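You operate a simulated robot arm through the tools that you are given. There is no shell and no other tool.

You are at the controls of a simulated robot arm. One attempt, no reset.

JOB
Press the proud red plug home, then seal the top of its strip.
Fine: dark cube on the plug; green dabber, sealer from the green box; tools back, cover shut; leave the other plugs. Set down upright: green dabber. A coat counts when it lies all over at full strength: go over it till it gets no stronger.

It is judged by the outcome, as a careful person would: the job done as asked, and still so three seconds after it is handed in. It fails if anything else is knocked over, pushed out of place, dropped, spilled or broken. A push-on lid holds only when it is set on centred and level and pressed home; a screw cap is set on level and turned clockwise until tight.

ROBOT AND FRAMES
A 6-joint arm with a two-finger parallel gripper, fixed in place. Base frame: the origin is on the floor under the middle of its stand, x ahead of it, y to its left, z up. Lengths are in mm, angles in rad, forces in N, time in s.
It reaches about 1066 mm from its shoulder. Its first joint turns from -2.897 to 2.897 rad. Payload 3.91 kg.
The tool frame sits at the grasp point between the pads (the TCP): z along the fingers, y along the line on which they close. The tips reach 30 mm beyond it. The gripper opens to 110 mm. The fingers are 20 mm wide and 10 mm thick; the gripper's body (48 by 112 mm) begins 55 mm behind the TCP.
Orientation is that of the tool frame in the base frame, as [roll, pitch, yaw] about the fixed x, y, z axes, in that order (R = Rz(yaw) Ry(pitch) Rx(roll)). With the fingers straight down and closing along the base's y, the tool's x points along the base's -x, its y along +y and its z along -z.

CONTROLS
- The arm moves only by the tool drive_tool. Its argument "plan" is a list that holds one entry, the list of rows, each a list of 7 numbers: the gripper command, from -1 (fully open) to 1 (shut), values between in proportion, then the shift along the base's x, y, z in mm, then the turn, a rotation vector about the base's x, y, z in rad. In form: [[[jaw, tx, ty, tz, rx, ry, rz], ...]]. A call has 1 to 20 rows; each row shifts and turns the commanded pose from where the row before left it. Each row takes 0.2 s and may step no farther than 50 mm and 0.15 rad from the row before; otherwise, or with a gripper value out of range, the whole call is refused. A pose out of reach is approached as far as the arm can. The call stops where the force on the tool passes 40 N (or 10 N more than at its start, if that is more) or the arm is blocked; 0.2 s more then pass. The fingers move at their own pace (about 153 mm/s each) and stop on an object; they squeeze with about 23 N. The grip force told is the motor's: it shows also when the fingers shut on nothing. Time passes only in rows, and 0.2 s behind the last, so rows that do not move let the fingers close. The reply holds the time, the measured pose of the TCP, the force on the tool along the base axes, the opening and the grip force, in the units named above and with some noise, with the torque about the TCP (base axes, N m) and any sound that the robot's microphone picked up.
- Cameras (640 x 400 px; columns grow to the right, rows downward): "scene" is fixed at [50.6, 499.8, 1402.7]; the picture's right is [-0.42, -0.91, 0.00], its down [-0.61, 0.28, -0.74] and it looks along [0.67, -0.31, -0.67] (base axes); focal length 369 px, centre (320, 200). "wrist" rides on the gripper at [73, 17, -103] in the tool frame; the picture's right is [-0.23, 0.97, 0.00], its down [-0.76, -0.18, -0.62] and it looks along [-0.61, -0.14, 0.78] (tool axes); focal length 222 px, centre (320, 200). There is no depth. A picture from a camera that has moved, and an enlarged one, comes with that camera's place and axes in the base frame and with its lens.
- grab_frame(camera): a new picture of that camera. No time passes.
- inspect(camera, box): a new picture of the part [left, top, right, bottom] of that camera's present view, enlarged. No time passes.
- hand_in(): hands the job in; it is judged then, once.

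Nothing tells you positions but the pictures and the camera data. Unless the task says otherwise, let go and move clear before handing in.

The tools are called after ">>>" as a command line: name --argument value ..., lists and objects as JSON in quotes. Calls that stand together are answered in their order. drive_tool: Moves the arm, as the interface text tells. Its arguments: {"type":"object","properties":{"plan":{"type":"array"}},"required":["plan"]} The other tools are called the same way: grab_frame (camera) takes a picture; inspect (camera, box) takes an enlarged picture of a part of a camera's view; hand_in () hands the job in.

At the start:

```text
clock: 0.0
ee_pos: [358.6, 296.3, 1057.7]
tool_rot: [-3.14, -0.001, 3.139]
ft_force: [-0.2, 0.4, 0.1]
wrist_torque: [0.0, -0.02, 0.02]
gripper_width: 110.1
finger_force: 0.0
```

scene: 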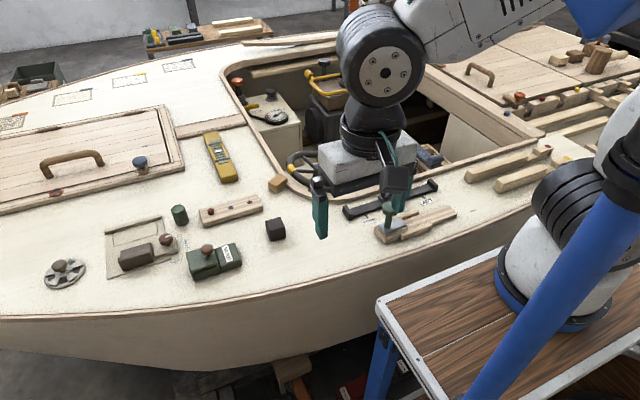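
wrist: 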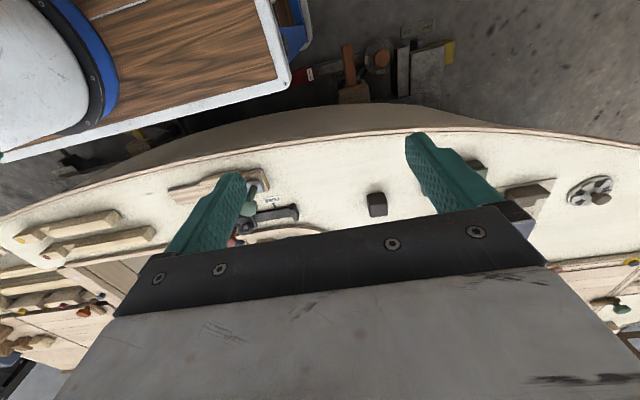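

I see a boat deck with strips holding plugs, a dark cube, a green box and some tools. I'll look closer before moving anything.

>>> inspect --camera "scene" --box '[160, 170, 320, 290]'

>>> inspect --camera "scene" --box '[30, 180, 190, 300]'

>>> inspect --camera "scene" --box '[320, 150, 480, 270]'

>>> inspect --camera "scene" --box '[460, 40, 640, 200]'

>>> inspect --camera "scene" --box '[200, 50, 360, 210]'

>>> inspect --camera "scene" --box '[0, 10, 280, 180]'

```text
3.33 times, centred on (240, 230) of scene
camera zoom: at [50.6, 499.8, 1402.7], right [-0.42, -0.91, 0.0], down [-0.61, 0.28, -0.74], along [0.67, -0.31, -0.67], focal length 1230 px, centre (587, 100)
```

zoom: 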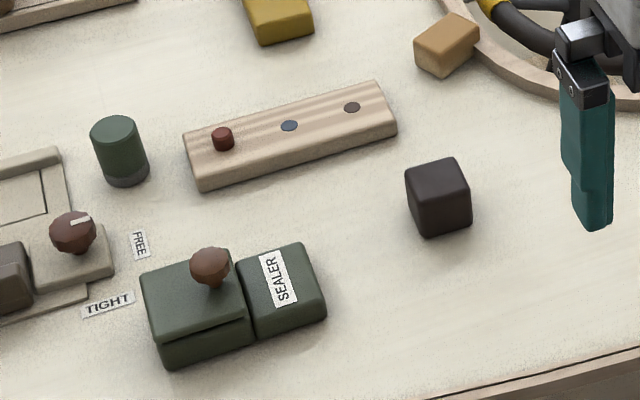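

```text
3.33 times, centred on (110, 240) of scene
camera zoom: at [50.6, 499.8, 1402.7], right [-0.42, -0.91, 0.0], down [-0.61, 0.28, -0.74], along [0.67, -0.31, -0.67], focal length 1230 px, centre (1020, 67)
```

zoom: 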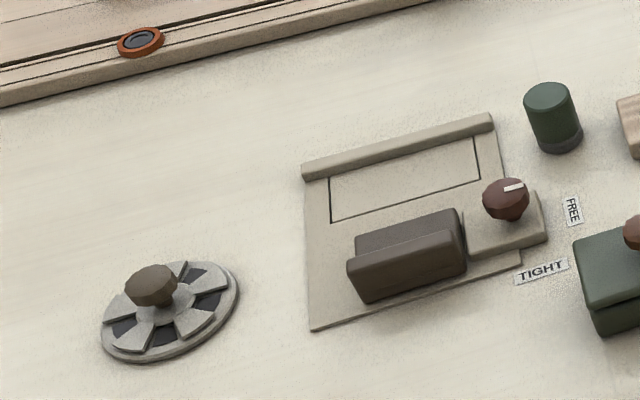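

```text
3.33 times, centred on (400, 210) of scene
camera zoom: at [50.6, 499.8, 1402.7], right [-0.42, -0.91, 0.0], down [-0.61, 0.28, -0.74], along [0.67, -0.31, -0.67], focal length 1230 px, centre (53, 167)
```

zoom: 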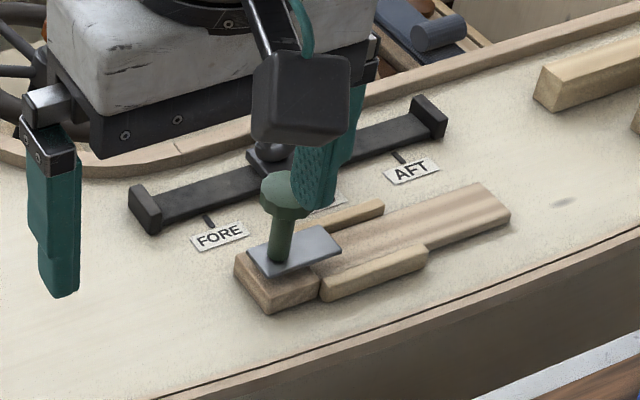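

```text
2.50 times, centred on (550, 120) of scene
camera zoom: at [50.6, 499.8, 1402.7], right [-0.42, -0.91, 0.0], down [-0.61, 0.28, -0.74], along [0.67, -0.31, -0.67], focal length 923 px, centre (-255, 400)
```

zoom: 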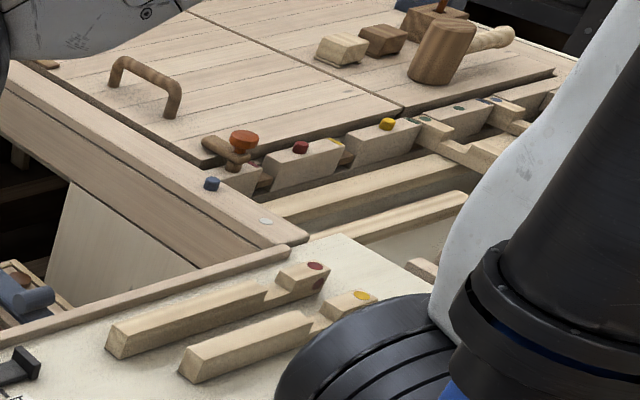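

```text
2.50 times, centred on (280, 130) of scene
camera zoom: at [50.6, 499.8, 1402.7], right [-0.42, -0.91, 0.0], down [-0.61, 0.28, -0.74], along [0.67, -0.31, -0.67], focal length 923 px, centre (420, 375)
```

zoom: 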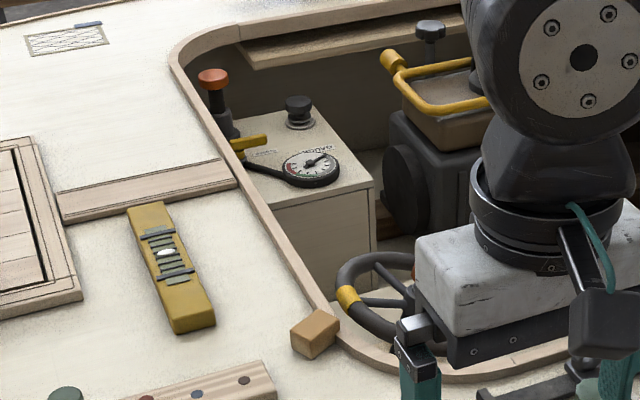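

```text
2.29 times, centred on (140, 95) of scene
camera zoom: at [50.6, 499.8, 1402.7], right [-0.42, -0.91, 0.0], down [-0.61, 0.28, -0.74], along [0.67, -0.31, -0.67], focal length 844 px, centre (731, 440)
```

zoom: 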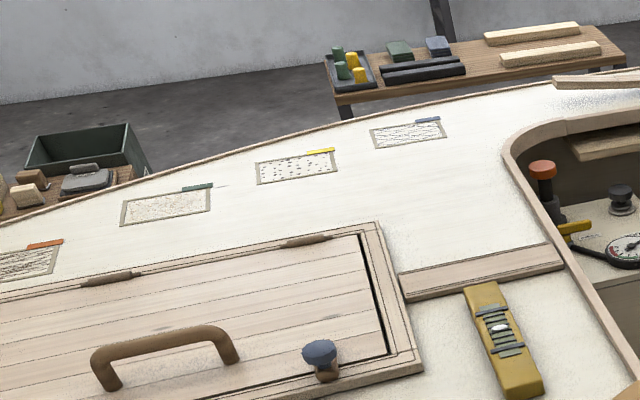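

I take the strip with red/blue/dark plugs to be the target, the dark cube at about (582, 359, 828), and the green box and a green cylinder beside it. I'll enlarge the wrist view for a second angle.

>>> inspect --camera "wrist" --box '[220, 130, 420, 260]'

>>> inspect --camera "wrist" --box '[440, 130, 640, 260]'

>>> inspect --camera "scene" --box '[160, 190, 240, 250]'

>>> inspect --camera "scene" --box '[180, 230, 260, 290]'

```text
3.08 times, centred on (320, 195) of wrist
camera zoom: at [287.5, 312.4, 1158.8], right [0.23, 0.97, 0.0], down [0.76, -0.18, 0.62], along [0.61, -0.14, -0.78], focal length 684 px, centre (320, 215)
```

zoom: 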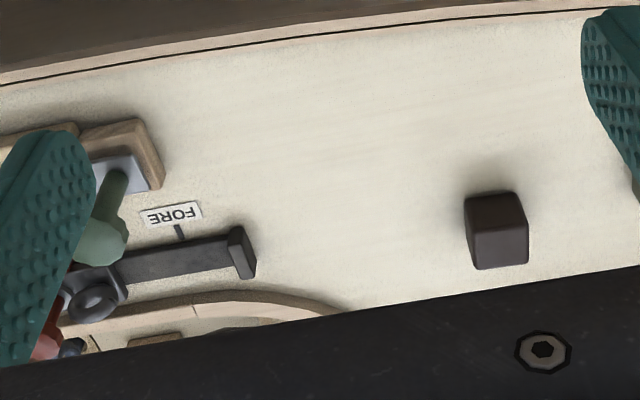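

```text
3.08 times, centred on (540, 195) of wrist
camera zoom: at [287.5, 312.4, 1158.8], right [0.23, 0.97, 0.0], down [0.76, -0.18, 0.62], along [0.61, -0.14, -0.78], focal length 684 px, centre (-357, 215)
```

zoom: 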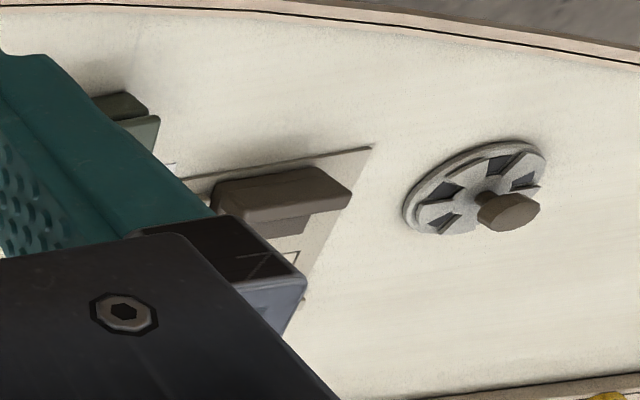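

```text
6.67 times, centred on (200, 220) of scene
camera zoom: at [50.6, 499.8, 1402.7], right [-0.42, -0.91, 0.0], down [-0.61, 0.28, -0.74], along [0.67, -0.31, -0.67], focal length 2460 px, centre (1120, 67)
```

zoom: 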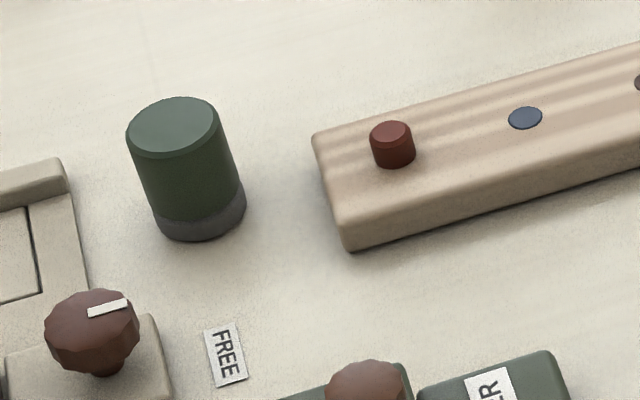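

```text
6.67 times, centred on (220, 260) of scene
camera zoom: at [50.6, 499.8, 1402.7], right [-0.42, -0.91, 0.0], down [-0.61, 0.28, -0.74], along [0.67, -0.31, -0.67], focal length 2460 px, centre (987, -200)
```

zoom: 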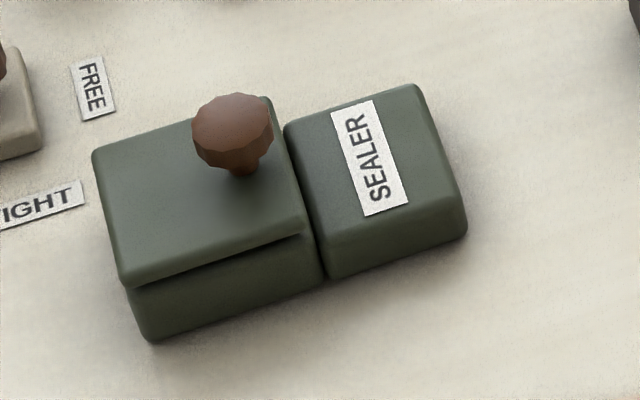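

The strip's red plug stands proud, its blue and dark plugs are flush, and the green cylinder with a grey pad looks like the dabber. I'll move the arm higher above that area for a closer wrist view.

>>> drive_tool --plan '[[[-1, 24, 35, -10, 0, 0, 0], [-1, 24, 35, -10, 0, 0, 0], [-1, 24, 35, -10, 0, 0, 0], [-1, 24, 35, -10, 0, 0, 0], [-1, 24, 35, -10, 0, 0, 0], [-1, 0, 0, 0, 0, 0, 0]]]'

>>> grab_frame --camera "wrist"

>>> grab_frame --camera "scene"

```text
clock: 1.4
ee_pos: [483.1, 472.1, 1006.0]
tool_rot: [-3.142, -0.003, 3.141]
ft_force: [-0.8, -0.1, 0.3]
wrist_torque: [-0.03, -0.05, 0.0]
gripper_width: 110.2
finger_force: 0.0
```

```text
taken
camera wrist: at [410.7, 488.5, 1108.7], right [0.23, 0.97, 0.0], down [0.76, -0.18, 0.62], along [0.61, -0.14, -0.78], focal length 222 px, centre (320, 200)
```

wrist: 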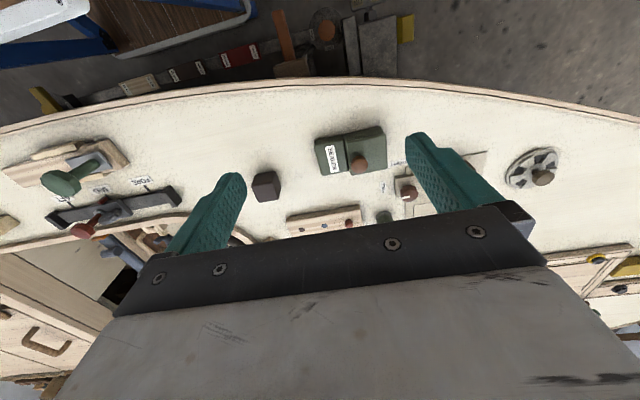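

```text
taken
```

scene: 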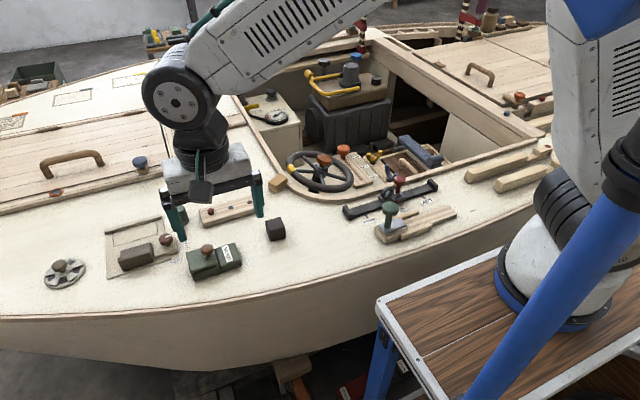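

>>> inspect --camera "wrist" --box '[240, 110, 440, 240]'

>>> inspect --camera "scene" --box '[320, 150, 480, 270]'

>>> inspect --camera "wrist" --box '[0, 120, 200, 250]'

```text
3.08 times, centred on (340, 175) of wrist
camera zoom: at [410.7, 488.5, 1108.7], right [0.23, 0.97, 0.0], down [0.76, -0.18, 0.62], along [0.61, -0.14, -0.78], focal length 684 px, centre (258, 277)
```

zoom: 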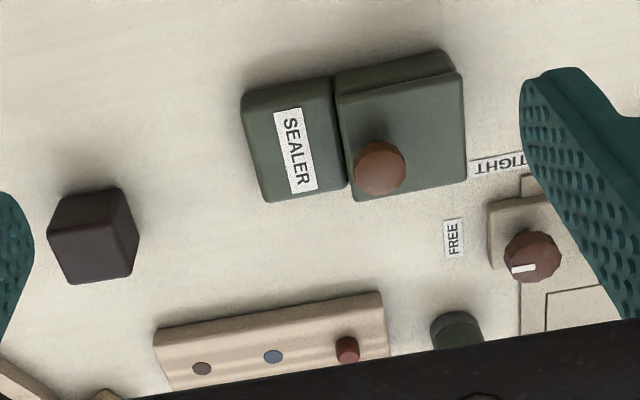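

```text
3.33 times, centred on (400, 210) of scene
camera zoom: at [50.6, 499.8, 1402.7], right [-0.42, -0.91, 0.0], down [-0.61, 0.28, -0.74], along [0.67, -0.31, -0.67], focal length 1230 px, centre (53, 167)
```

zoom: 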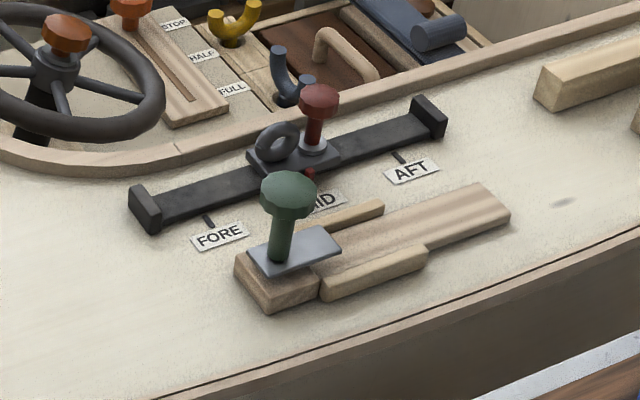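

```text
3.08 times, centred on (100, 185) of wrist
camera zoom: at [410.7, 488.5, 1108.7], right [0.23, 0.97, 0.0], down [0.76, -0.18, 0.62], along [0.61, -0.14, -0.78], focal length 684 px, centre (997, 246)
```

zoom: 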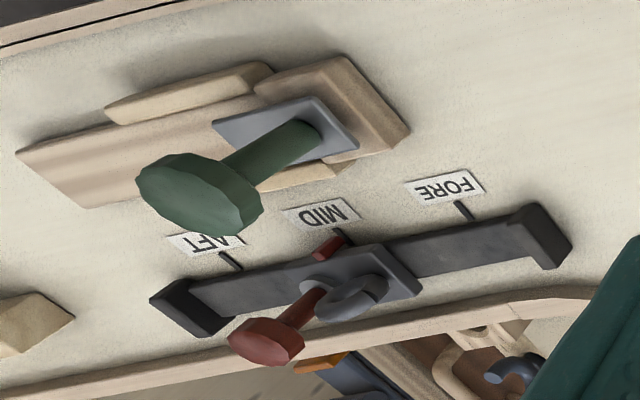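

The dabber and strip are seen from the wrist too. I'll zoom tightly into the box cover, knob and strip to learn how the cover works.

>>> inspect --camera "wrist" --box '[310, 115, 400, 180]'

>>> inspect --camera "wrist" --box '[280, 190, 400, 250]'

>>> inspect --camera "scene" --box '[182, 235, 248, 285]'

>>> inspect --camera "wrist" --box '[240, 160, 300, 210]'

```text
6.15 times, centred on (355, 148) of wrist
camera zoom: at [410.7, 488.5, 1108.7], right [0.23, 0.97, 0.0], down [0.76, -0.18, 0.62], along [0.61, -0.14, -0.78], focal length 1367 px, centre (105, 523)
```

zoom: 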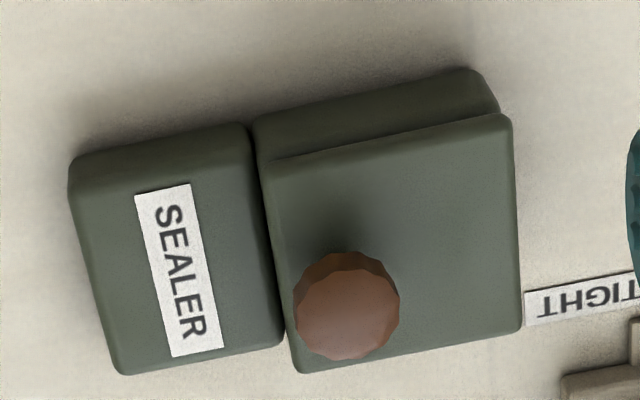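

```text
5.33 times, centred on (340, 220) of wrist
camera zoom: at [410.7, 488.5, 1108.7], right [0.23, 0.97, 0.0], down [0.76, -0.18, 0.62], along [0.61, -0.14, -0.78], focal length 1185 px, centre (213, 93)
```

zoom: 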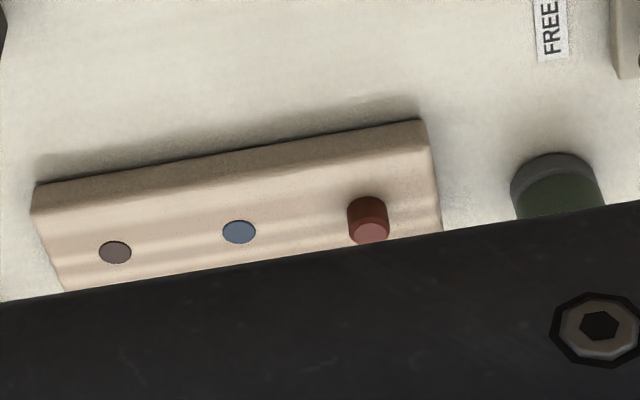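

```text
8.00 times, centred on (215, 260) of scene
camera zoom: at [50.6, 499.8, 1402.7], right [-0.42, -0.91, 0.0], down [-0.61, 0.28, -0.74], along [0.67, -0.31, -0.67], focal length 2952 px, centre (1160, -280)
```

zoom: 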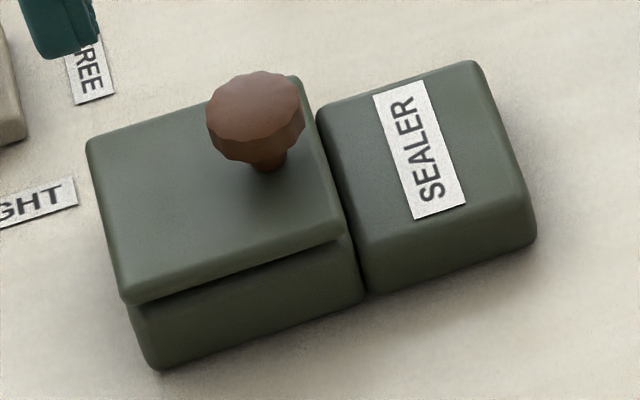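

```text
8.00 times, centred on (270, 185) of wrist
camera zoom: at [410.7, 488.5, 1108.7], right [0.23, 0.97, 0.0], down [0.76, -0.18, 0.62], along [0.61, -0.14, -0.78], focal length 1777 px, centre (720, 320)
```

zoom: 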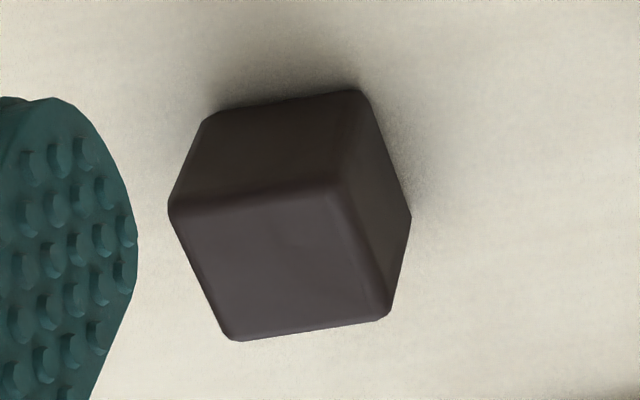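

The box's knob sits on the lid's mid line near the SEALER end, so the cover is hinged or sliding. I need better position estimates, so I'll move the camera over the objects to look straight down.

>>> drive_tool --plan '[[[-1, 40, 0, 0, 0, 0, 0], [-1, 40, 0, 0, 0, 0, 0], [-1, 40, 0, 0, 0, 0, 0], [-1, 40, 0, 0, 0, 0, 0], [-1, 0, 0, 0, 0, 0, 0]]]'

>>> grab_frame --camera "wrist"

>>> inspect --camera "wrist" --box '[240, 20, 440, 145]'

>>> inspect --camera "wrist" --box '[240, 100, 440, 225]'

```text
clock: 2.6
ee_pos: [637.5, 470.8, 1003.1]
tool_rot: [-3.138, -0.001, 3.139]
ft_force: [-0.3, 0.6, 0.2]
wrist_torque: [-0.01, 0.0, -0.01]
gripper_width: 109.8
finger_force: 0.1
```

```text
taken
camera wrist: at [566.4, 486.7, 1105.4], right [0.23, 0.97, 0.0], down [0.76, -0.18, 0.62], along [0.61, -0.14, -0.78], focal length 222 px, centre (320, 200)
```

wrist: 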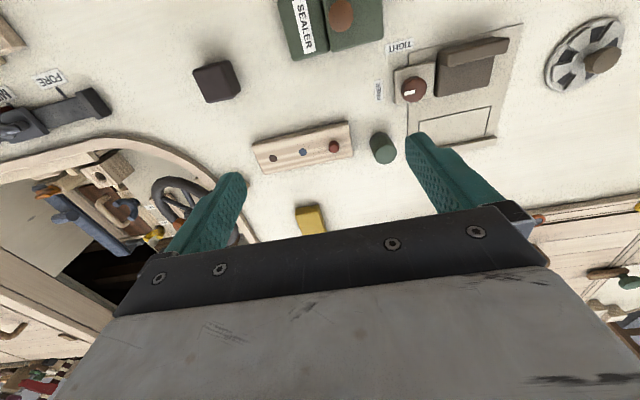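

```text
3.20 times, centred on (340, 82) of wrist
camera zoom: at [566.4, 486.7, 1105.4], right [0.23, 0.97, 0.0], down [0.76, -0.18, 0.62], along [0.61, -0.14, -0.78], focal length 711 px, centre (256, 576)
```

zoom: 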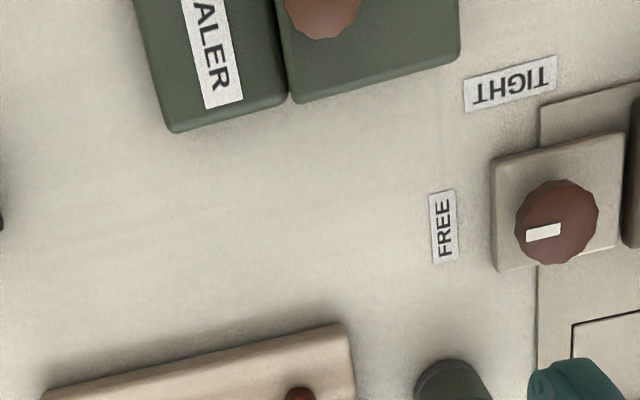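

```text
3.20 times, centred on (340, 162) of wrist
camera zoom: at [566.4, 486.7, 1105.4], right [0.23, 0.97, 0.0], down [0.76, -0.18, 0.62], along [0.61, -0.14, -0.78], focal length 711 px, centre (256, 320)
```

zoom: 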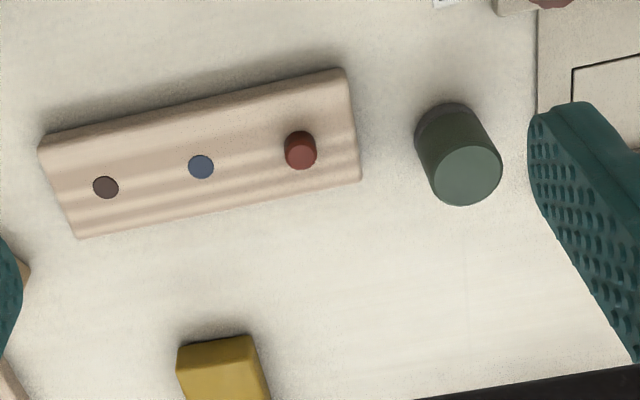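

Stereo from the two wrist views puts the deck at z≈800, the strip at x 675–725, y 363–499 with its top at 817, the red plug near (702, 475), and the dabber near (721, 539). I'll zoom in more for precise values.

>>> inspect --camera "wrist" --box '[180, 50, 260, 110]'

>>> inspect --camera "wrist" --box '[310, 120, 410, 180]'

>>> inspect --camera "wrist" --box '[270, 0, 400, 70]'

>>> inspect --camera "scene" --box '[255, 205, 305, 250]'

```text
6.67 times, centred on (220, 80) of wrist
camera zoom: at [566.4, 486.7, 1105.4], right [0.23, 0.97, 0.0], down [0.76, -0.18, 0.62], along [0.61, -0.14, -0.78], focal length 1481 px, centre (987, 1000)
```

zoom: 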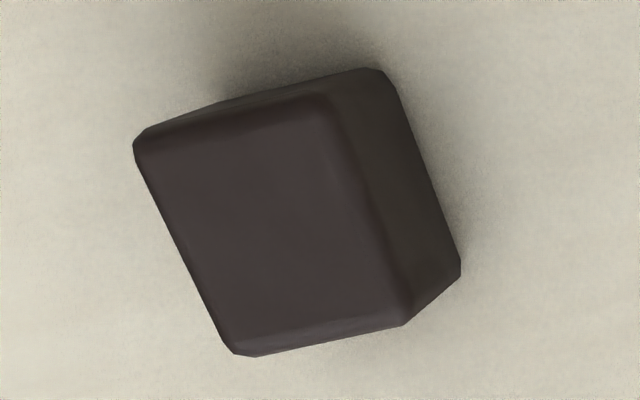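

```text
6.40 times, centred on (360, 150) of wrist
camera zoom: at [566.4, 486.7, 1105.4], right [0.23, 0.97, 0.0], down [0.76, -0.18, 0.62], along [0.61, -0.14, -0.78], focal length 1422 px, centre (64, 520)
```

zoom: 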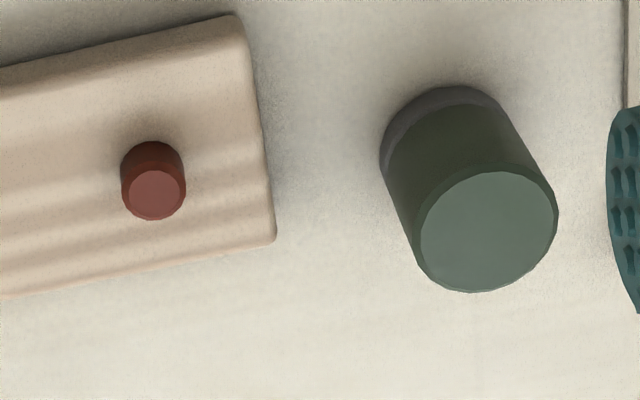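

```text
4.92 times, centred on (335, 35) of wrist
camera zoom: at [566.4, 486.7, 1105.4], right [0.23, 0.97, 0.0], down [0.76, -0.18, 0.62], along [0.61, -0.14, -0.78], focal length 1094 px, centre (246, 1012)
```

zoom: 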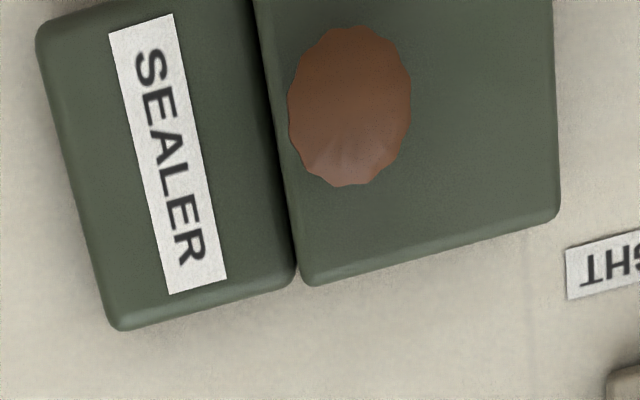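

```text
8.89 times, centred on (280, 228) of scene
camera zoom: at [50.6, 499.8, 1402.7], right [-0.42, -0.91, 0.0], down [-0.61, 0.28, -0.74], along [0.67, -0.31, -0.67], focal length 3281 px, centre (676, -44)
```

zoom: 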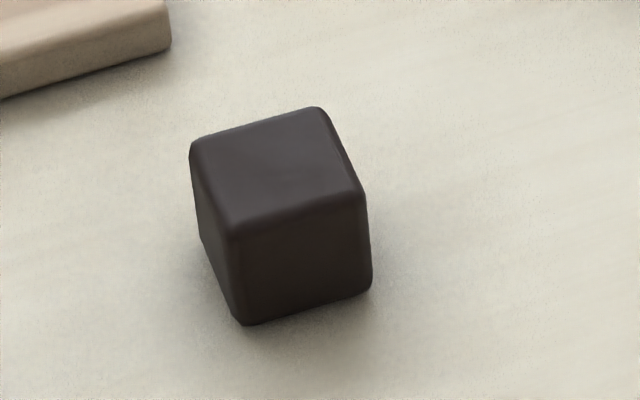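

The cube is 36 mm at about (593, 360), top z≈836; the dabber is at (718.5, 540), z 800–842; the lid knob is at about (567, 506, 848). First comes the cube: I'll move above it.

>>> drive_tool --plan '[[[-0.2, -11, -27.7, -25, 0, 0, -0.01], [-0.2, -11, -27.7, -25, 0, 0, -0.01], [-0.2, -11, -27.7, -25, 0, 0, -0.01], [-0.2, -11.5, -27.7, -25, 0, 0, -0.01], [-0.2, 0, 0, 0, 0, 0, 0], [-0.2, 0, 0, 0, 0, 0, 0]]]'

>>> grab_frame --camera "wrist"

>>> grab_frame --camera "scene"

```text
clock: 4.0
ee_pos: [592.6, 361.2, 906.6]
tool_rot: [-3.142, -0.002, 3.099]
ft_force: [-0.2, -0.5, -0.1]
wrist_torque: [0.03, 0.03, 0.0]
gripper_width: 66.2
finger_force: 0.1
```

```text
taken
camera wrist: at [523.0, 380.5, 1008.3], right [0.27, 0.96, 0.0], down [0.75, -0.21, 0.62], along [0.6, -0.17, -0.78], focal length 222 px, centre (320, 200)
```

wrist: 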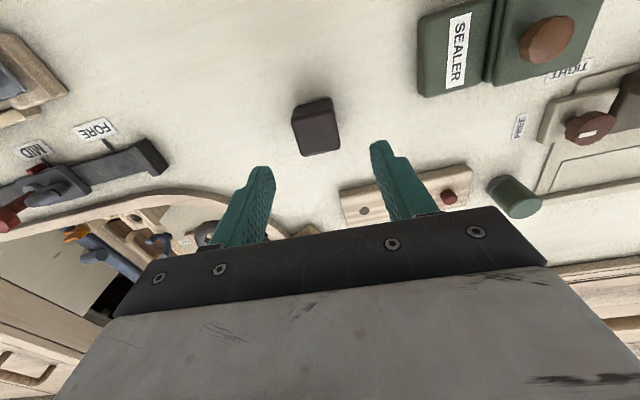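

```text
taken
```

scene: 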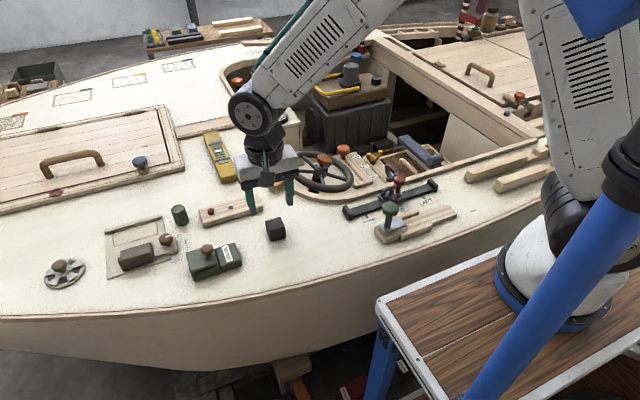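

>>> inspect --camera "wrist" --box '[240, 80, 400, 190]'

```text
3.64 times, centred on (320, 135) of wrist
camera zoom: at [523.0, 380.5, 1008.3], right [0.27, 0.96, 0.0], down [0.75, -0.21, 0.62], along [0.6, -0.17, -0.78], focal length 808 px, centre (320, 436)
```

zoom: 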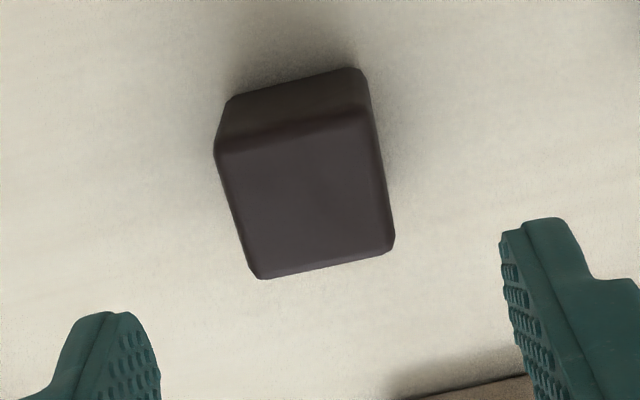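

The jaws are centred over the cube to within 2 mm. I'll descend with the fingertips stopping about 5 mm above the deck and then grip it.

>>> drive_tool --plan '[[[-0.2, -0.5, -1.6, -20, 0, 0, 0], [-0.2, 0, 0, -20, 0, 0, 0], [-0.2, 0, 0, -15, 0, 0, 0], [-0.2, 0, 0, -10, 0, 0, 0], [-0.2, 0, 0, -5, 0, 0, 0], [-0.2, 0, 0, 0, 0, 0, 0]]]'

>>> grab_frame --camera "wrist"

>>> inspect --camera "scene" --box '[235, 185, 325, 255]'

```text
clock: 5.4
ee_pos: [594.4, 358.3, 836.5]
tool_rot: [-3.138, -0.002, 3.1]
ft_force: [-0.3, -0.6, 0.4]
wrist_torque: [0.01, -0.01, -0.01]
gripper_width: 66.0
finger_force: 0.0
```

```text
taken
camera wrist: at [524.0, 377.8, 938.9], right [0.27, 0.96, 0.0], down [0.75, -0.21, 0.62], along [0.6, -0.17, -0.78], focal length 222 px, centre (320, 200)
```

wrist: 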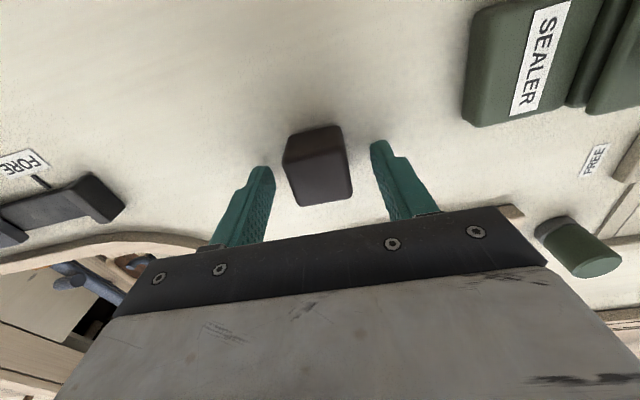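

```text
5.71 times, centred on (280, 220) of scene
camera zoom: at [50.6, 499.8, 1402.7], right [-0.42, -0.91, 0.0], down [-0.61, 0.28, -0.74], along [0.67, -0.31, -0.67], focal length 2109 px, centre (549, 86)
```

zoom: 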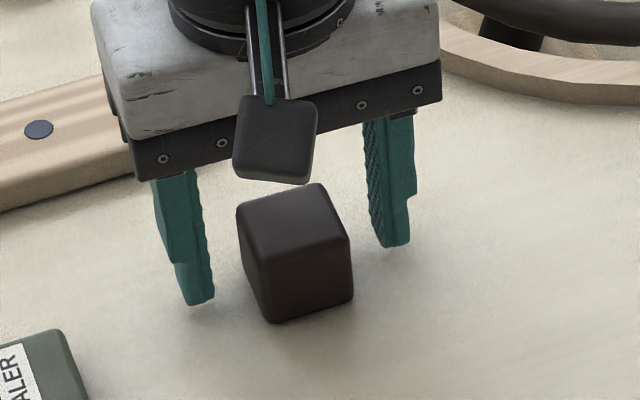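

>>> drive_tool --plan '[[[0.3, 0, 0, 0, 0, 0, 0], [0.6, 0, 0, 0, 0, 0, 0], [1, 0, 0, 0, 0, 0, 0], [1, 0, 0, 0, 0, 0, 0]]]'

>>> grab_frame --camera "wrist"

```text
clock: 6.4
ee_pos: [595.8, 359.4, 838.1]
tool_rot: [-3.14, -0.002, 3.099]
ft_force: [-0.1, 0.3, 0.1]
wrist_torque: [0.05, -0.02, -0.01]
gripper_width: 35.6
finger_force: 23.1
```

```text
taken
camera wrist: at [524.0, 377.8, 939.0], right [0.27, 0.96, 0.0], down [0.75, -0.21, 0.62], along [0.6, -0.17, -0.78], focal length 222 px, centre (320, 200)
```

wrist: 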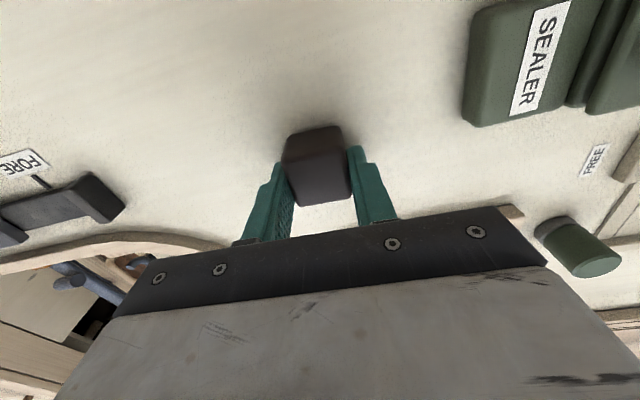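

The cube is held (35.6 mm wide). I'll lift it and carry it over to just above the red plug.

>>> drive_tool --plan '[[[1, 0, 0, 10, 0, 0, 0], [1, 0, 0, 25, 0, 0, 0], [1, 0, 0, 25, 0, 0, 0], [1, 27, 29, 0, 0, 0, 0.01], [1, 27, 29, 0, 0, 0, 0.01], [1, 27, 29, 0, 0, 0, 0.01], [1, 27, 29, 0, 0, 0, 0.01], [1, 0, 0, 0, 0, 0, 0], [1, 0, 0, 0, 0, 0, 0]]]'

>>> grab_frame --camera "wrist"

>>> inspect --camera "scene" --box '[175, 160, 285, 240]'

```text
clock: 8.4
ee_pos: [699.0, 471.9, 898.5]
tool_rot: [-3.14, -0.002, 3.14]
ft_force: [0.7, -0.6, -0.3]
wrist_torque: [-0.01, 0.0, -0.01]
gripper_width: 35.4
finger_force: 23.0
```

```text
taken
camera wrist: at [627.2, 489.0, 999.7], right [0.23, 0.97, 0.0], down [0.76, -0.18, 0.62], along [0.61, -0.14, -0.78], focal length 222 px, centre (320, 200)
```

wrist: 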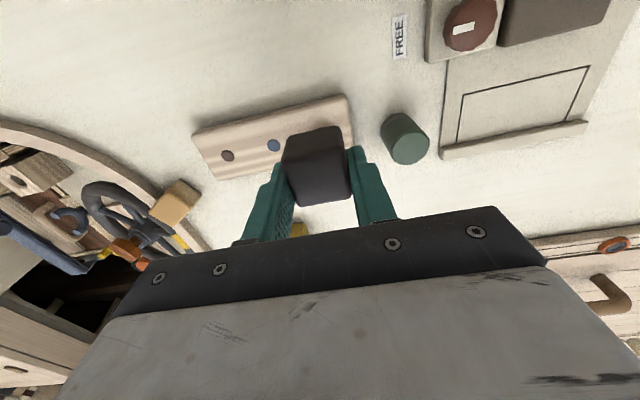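

```text
5.00 times, centred on (230, 200) of scene
camera zoom: at [50.6, 499.8, 1402.7], right [-0.42, -0.91, 0.0], down [-0.61, 0.28, -0.74], along [0.67, -0.31, -0.67], focal length 1845 px, centre (770, 200)
```

zoom: 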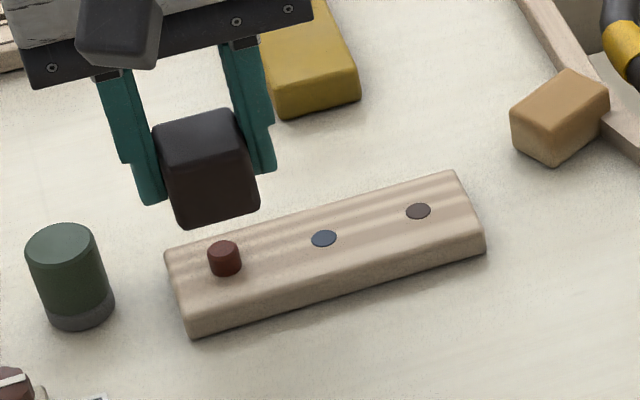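

>>> inspect --camera "wrist" --box '[200, 90, 400, 220]'

```text
3.08 times, centred on (300, 155) of wrist
camera zoom: at [627.2, 489.0, 999.7], right [0.23, 0.97, 0.0], down [0.76, -0.18, 0.62], along [0.61, -0.14, -0.78], focal length 684 px, centre (382, 338)
```

zoom: 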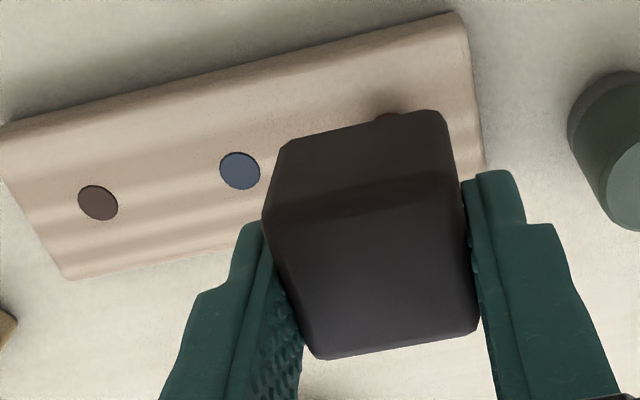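

The cube sits in the grip about 5 mm toward −x of the finger axis. I'll bring the finger axis over the plug at (702.5, 475) so the press goes through the grip, and lower to just above it.

>>> drive_tool --plan '[[[1, 3.5, 2.5, 0, 0, 0, 0], [1, 0, 0, -12, 0, 0, 0], [1, 0, 0, -12, 0, 0, 0], [1, 0, 0, 0, 0, 0, 0]]]'

>>> inspect --camera "wrist" --box '[200, 90, 400, 220]'

>>> inspect --camera "scene" --box '[175, 160, 285, 240]'

```text
clock: 9.4
ee_pos: [704.1, 476.3, 872.6]
tool_rot: [-3.139, -0.001, 3.14]
ft_force: [-0.5, -0.4, -1.1]
wrist_torque: [-0.01, -0.01, -0.02]
gripper_width: 35.3
finger_force: 23.2
```

```text
3.08 times, centred on (300, 155) of wrist
camera zoom: at [632.3, 493.0, 974.9], right [0.23, 0.97, 0.0], down [0.76, -0.18, 0.62], along [0.61, -0.14, -0.78], focal length 684 px, centre (382, 338)
```

zoom: 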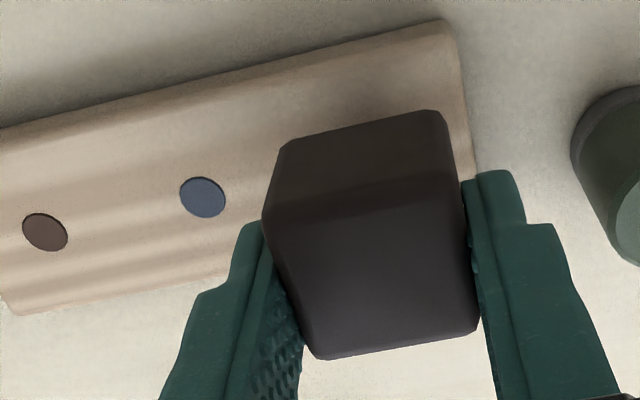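

```text
5.00 times, centred on (230, 200) of scene
camera zoom: at [50.6, 499.8, 1402.7], right [-0.42, -0.91, 0.0], down [-0.61, 0.28, -0.74], along [0.67, -0.31, -0.67], focal length 1845 px, centre (770, 200)
```

zoom: 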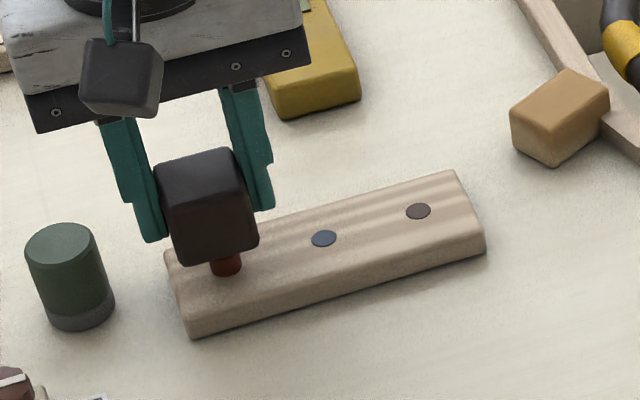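

>>> drive_tool --plan '[[[1, -1, -1.2, -2, 0, 0, 0], [1, 0, 0, -2, 0, 0, 0], [1, 0, 0, -2, 0, 0, 0], [1, 0, 0, -1, 0, 0, 0], [1, 0, 0, 0, 0, 0, 0]]]'

>>> inspect --camera "scene" --box '[190, 180, 260, 235]'

```text
clock: 10.6
ee_pos: [705.5, 475.2, 867.3]
tool_rot: [-3.141, -0.002, 3.139]
ft_force: [1.2, 0.3, -1.3]
wrist_torque: [-0.05, 0.01, -0.01]
gripper_width: 35.8
finger_force: 22.8
```

```text
7.27 times, centred on (225, 208) of scene
camera zoom: at [50.6, 499.8, 1402.7], right [-0.42, -0.91, 0.0], down [-0.61, 0.28, -0.74], along [0.67, -0.31, -0.67], focal length 2684 px, centre (1011, 146)
```

zoom: 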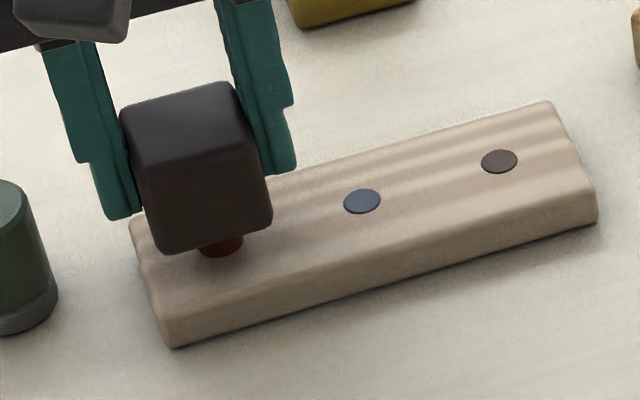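

>>> drive_tool --plan '[[[1, 0, 0, -1, 0, 0, 0], [1, 0, 0, -1, 0, 0, 0], [1, 0, 0, -1, 0, 0, 0], [1, 0, 0, -1, 0, 0, 0], [1, 0, 0, 0, 0, 0, 0]]]'

>>> inspect --camera "scene" --box '[190, 180, 260, 235]'

```text
clock: 11.8
ee_pos: [703.6, 476.3, 862.5]
tool_rot: [3.141, 0.001, 3.139]
ft_force: [-0.6, 0.8, 4.7]
wrist_torque: [0.04, 0.04, -0.04]
gripper_width: 35.4
finger_force: 22.6
```

```text
7.27 times, centred on (225, 208) of scene
camera zoom: at [50.6, 499.8, 1402.7], right [-0.42, -0.91, 0.0], down [-0.61, 0.28, -0.74], along [0.67, -0.31, -0.67], focal length 2684 px, centre (1011, 146)
```

zoom: 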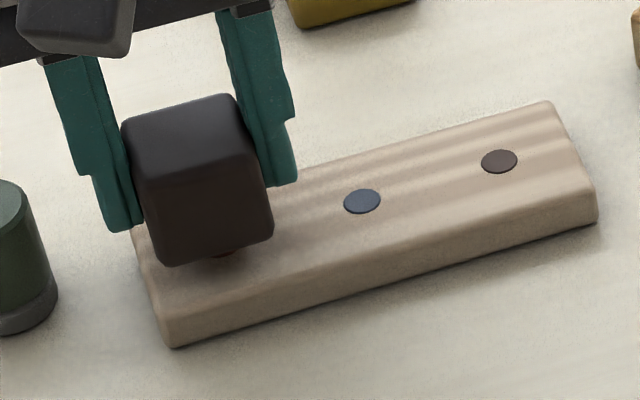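

Contact with the plug shows (4.7 N). I'll keep pressing down in 1 mm steps.

>>> drive_tool --plan '[[[1, 0, 0, -1, 0, 0, 0], [1, 0, 0, -1, 0, 0, 0], [1, 0, 0, -1, 0, 0, 0], [1, 0, 0, -1, 0, 0, 0], [1, 0, 0, 0, 0, 0, 0]]]'

>>> inspect --camera "scene" --box '[190, 180, 260, 235]'

```text
clock: 13.0
ee_pos: [705.7, 476.4, 856.7]
tool_rot: [-3.14, -0.001, 3.14]
ft_force: [0.0, -1.6, 3.6]
wrist_torque: [-0.02, 0.02, -0.02]
gripper_width: 35.6
finger_force: 22.8
```

```text
7.27 times, centred on (225, 208) of scene
camera zoom: at [50.6, 499.8, 1402.7], right [-0.42, -0.91, 0.0], down [-0.61, 0.28, -0.74], along [0.67, -0.31, -0.67], focal length 2684 px, centre (1011, 146)
```

zoom: 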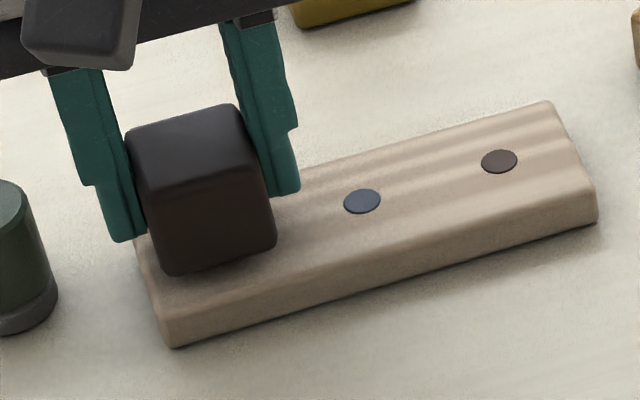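

>>> drive_tool --plan '[[[1, 0, 0, -1, 0, 0, 0], [1, 0, 0, -1, 0, 0, 0], [1, 0, 0, -1, 0, 0, 0], [1, 0, 0, 0, 0, 0, 0]]]'

>>> inspect --camera "scene" --box '[190, 180, 260, 235]'

>>> inspect --camera "wrist" --box '[200, 90, 400, 220]'

```text
clock: 14.0
ee_pos: [705.4, 476.6, 854.5]
tool_rot: [-3.141, -0.003, 3.14]
ft_force: [0.8, 1.5, 3.5]
wrist_torque: [0.05, 0.01, -0.04]
gripper_width: 35.4
finger_force: 22.0
```

```text
7.27 times, centred on (225, 208) of scene
camera zoom: at [50.6, 499.8, 1402.7], right [-0.42, -0.91, 0.0], down [-0.61, 0.28, -0.74], along [0.67, -0.31, -0.67], focal length 2684 px, centre (1011, 146)
```

zoom: 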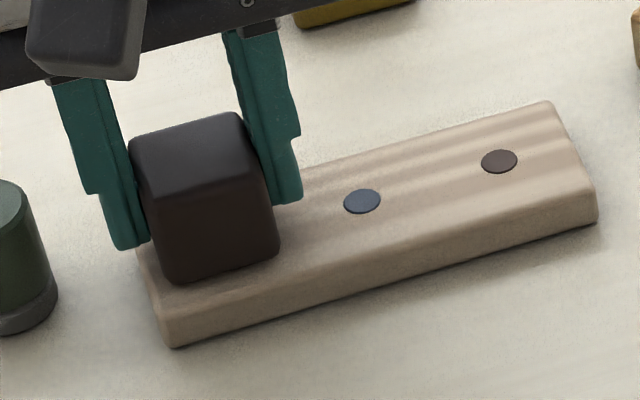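

```text
3.08 times, centred on (300, 155) of wrist
camera zoom: at [632.8, 492.6, 956.4], right [0.23, 0.97, 0.0], down [0.76, -0.18, 0.62], along [0.61, -0.14, -0.78], focal length 684 px, centre (382, 338)
```

zoom: 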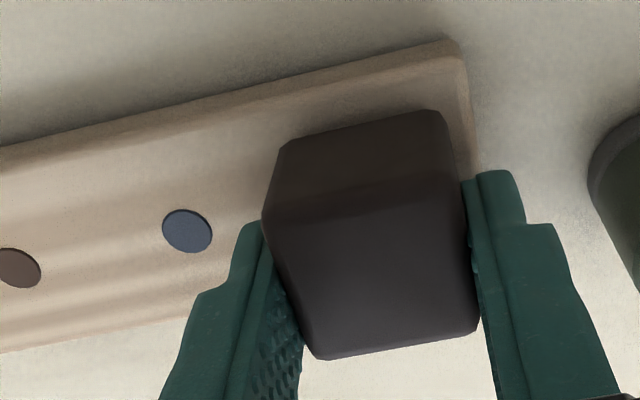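

>>> drive_tool --plan '[[[1, 0, 0, -1, 0, 0, 0], [1, 0, 0, -1, 0, 0, 0], [1, 0, 0, 0, 0, 0, 0]]]'

>>> inspect --camera "scene" --box '[190, 180, 260, 235]'

```text
clock: 14.8
ee_pos: [704.8, 475.6, 853.0]
tool_rot: [-3.139, -0.002, 3.14]
ft_force: [-5.0, 0.9, 11.4]
wrist_torque: [0.02, 0.25, 0.02]
gripper_width: 35.4
finger_force: 23.2
```

```text
7.27 times, centred on (225, 208) of scene
camera zoom: at [50.6, 499.8, 1402.7], right [-0.42, -0.91, 0.0], down [-0.61, 0.28, -0.74], along [0.67, -0.31, -0.67], focal length 2684 px, centre (1011, 146)
```

zoom: 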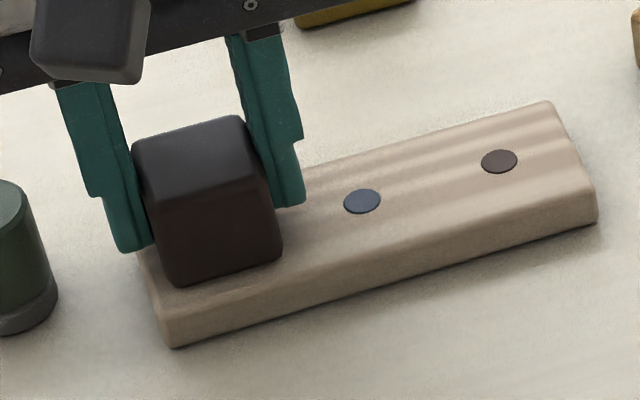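

The force has risen sharply, which suggests the cube has met the strip. I'll lift and look at the plug.

>>> drive_tool --plan '[[[1, 0, 0, 3, 0, 0, 0], [1, 0, 0, 15, 0, 0, 0], [1, 0, 0, 30, 0, 0, 0], [1, 0, 0, 10, 0, 0, 0], [1, 0, 0, 0, 0, 0, 0]]]'

>>> inspect --camera "scene" --box '[190, 180, 260, 235]'

>>> inspect --camera "wrist" --box '[200, 90, 400, 220]'

```text
clock: 16.0
ee_pos: [705.8, 475.8, 909.4]
tool_rot: [-3.14, -0.002, 3.141]
ft_force: [-0.2, -0.5, -1.0]
wrist_torque: [-0.01, -0.01, 0.01]
gripper_width: 35.6
finger_force: 23.1
```

```text
7.27 times, centred on (225, 208) of scene
camera zoom: at [50.6, 499.8, 1402.7], right [-0.42, -0.91, 0.0], down [-0.61, 0.28, -0.74], along [0.67, -0.31, -0.67], focal length 2684 px, centre (1011, 146)
```

zoom: 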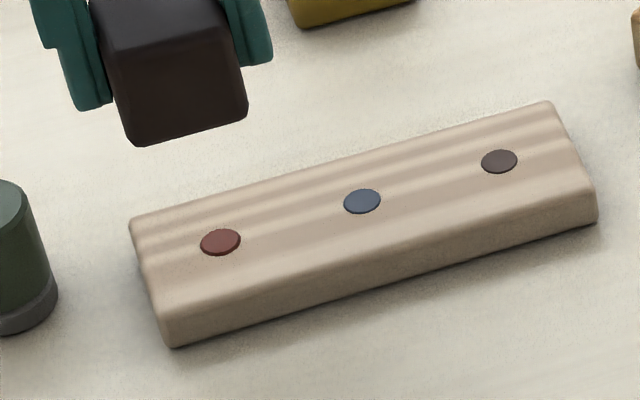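

```text
3.08 times, centred on (300, 155) of wrist
camera zoom: at [634.0, 491.6, 1011.9], right [0.23, 0.97, 0.0], down [0.76, -0.18, 0.62], along [0.61, -0.14, -0.78], focal length 684 px, centre (382, 338)
```

zoom: 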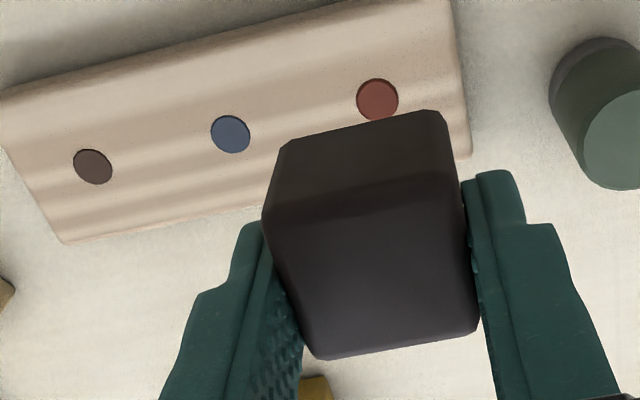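

>>> inspect --camera "scene" --box '[206, 195, 246, 220]'

>>> inspect --camera "wrist" --box '[260, 100, 340, 150]'

```text
16.00 times, centred on (226, 208) of scene
camera zoom: at [50.6, 499.8, 1402.7], right [-0.42, -0.91, 0.0], down [-0.61, 0.28, -0.74], along [0.67, -0.31, -0.67], focal length 5905 px, centre (1824, 80)
```

zoom: 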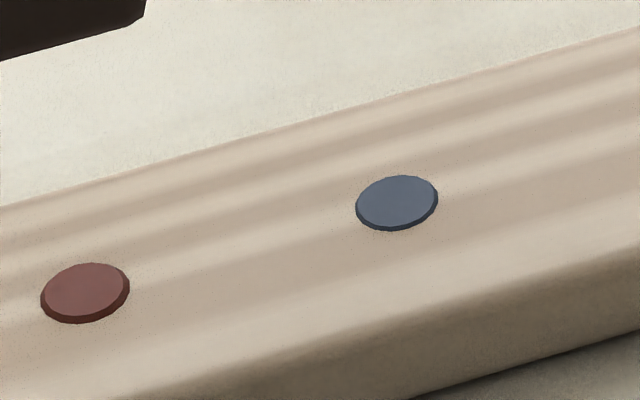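

```text
8.00 times, centred on (300, 125) of wrist
camera zoom: at [634.0, 491.6, 1011.9], right [0.23, 0.97, 0.0], down [0.76, -0.18, 0.62], along [0.61, -0.14, -0.78], focal length 1777 px, centre (480, 800)
```

zoom: 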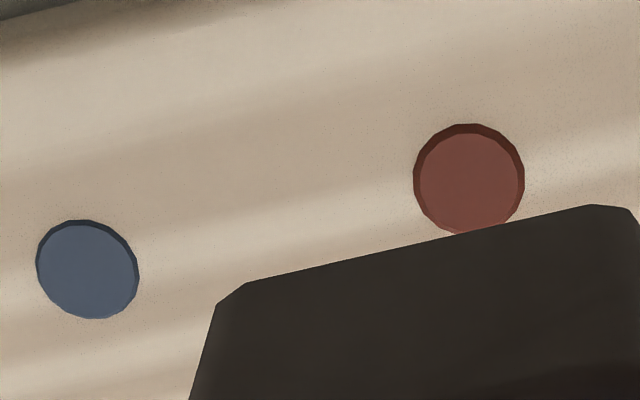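

The red plug looks nearly flush but its rim seems slightly higher than the blue one's. I'll press again more firmly, with the finger axis better centred.

>>> drive_tool --plan '[[[1, -2.3, -1, -20, 0, 0, 0], [1, 0, 0, -20, 0, 0, 0], [1, 0, 0, -12, 0, 0, 0], [1, 0, 0, -3, 0, 0, 0], [1, 0, 0, 0, 0, 0, 0]]]'

```text
clock: 17.2
ee_pos: [702.8, 474.4, 857.2]
tool_rot: [-3.14, -0.002, 3.141]
ft_force: [0.1, -0.7, -0.8]
wrist_torque: [0.01, -0.01, -0.01]
gripper_width: 35.1
finger_force: 23.4
```

>>> drive_tool --plan '[[[1, 0, 0, -1, 0, 0, 0], [1, 0, 0, -1, 0, 0, 0], [1, 0, 0, -1, 0, 0, 0], [1, 0, 0, 0, 0, 0, 0]]]'

```text
clock: 18.2
ee_pos: [702.3, 473.7, 852.9]
tool_rot: [-3.141, -0.001, 3.14]
ft_force: [0.0, 0.3, -0.3]
wrist_torque: [0.02, -0.04, -0.01]
gripper_width: 35.4
finger_force: 22.9
```

>>> drive_tool --plan '[[[1, 0, 0, -1, 0, 0, 0], [1, 0, 0, 0, 0, 0, 0]]]'

>>> drive_tool --plan '[[[1, 0, 0, -1, 0, 0, 0], [1, 0, 0, 0, 0, 0, 0]]]'

```text
clock: 18.8
ee_pos: [702.7, 475.3, 852.3]
tool_rot: [3.141, -0.001, 3.141]
ft_force: [0.6, -1.2, 1.3]
wrist_torque: [0.04, 0.02, -0.01]
gripper_width: 35.3
finger_force: 23.4
```

```text
clock: 19.4
ee_pos: [702.1, 475.4, 853.0]
tool_rot: [-3.14, 0.0, 3.141]
ft_force: [-2.9, -1.3, 14.5]
wrist_torque: [-0.06, 0.22, 0.01]
gripper_width: 35.4
finger_force: 22.8
```

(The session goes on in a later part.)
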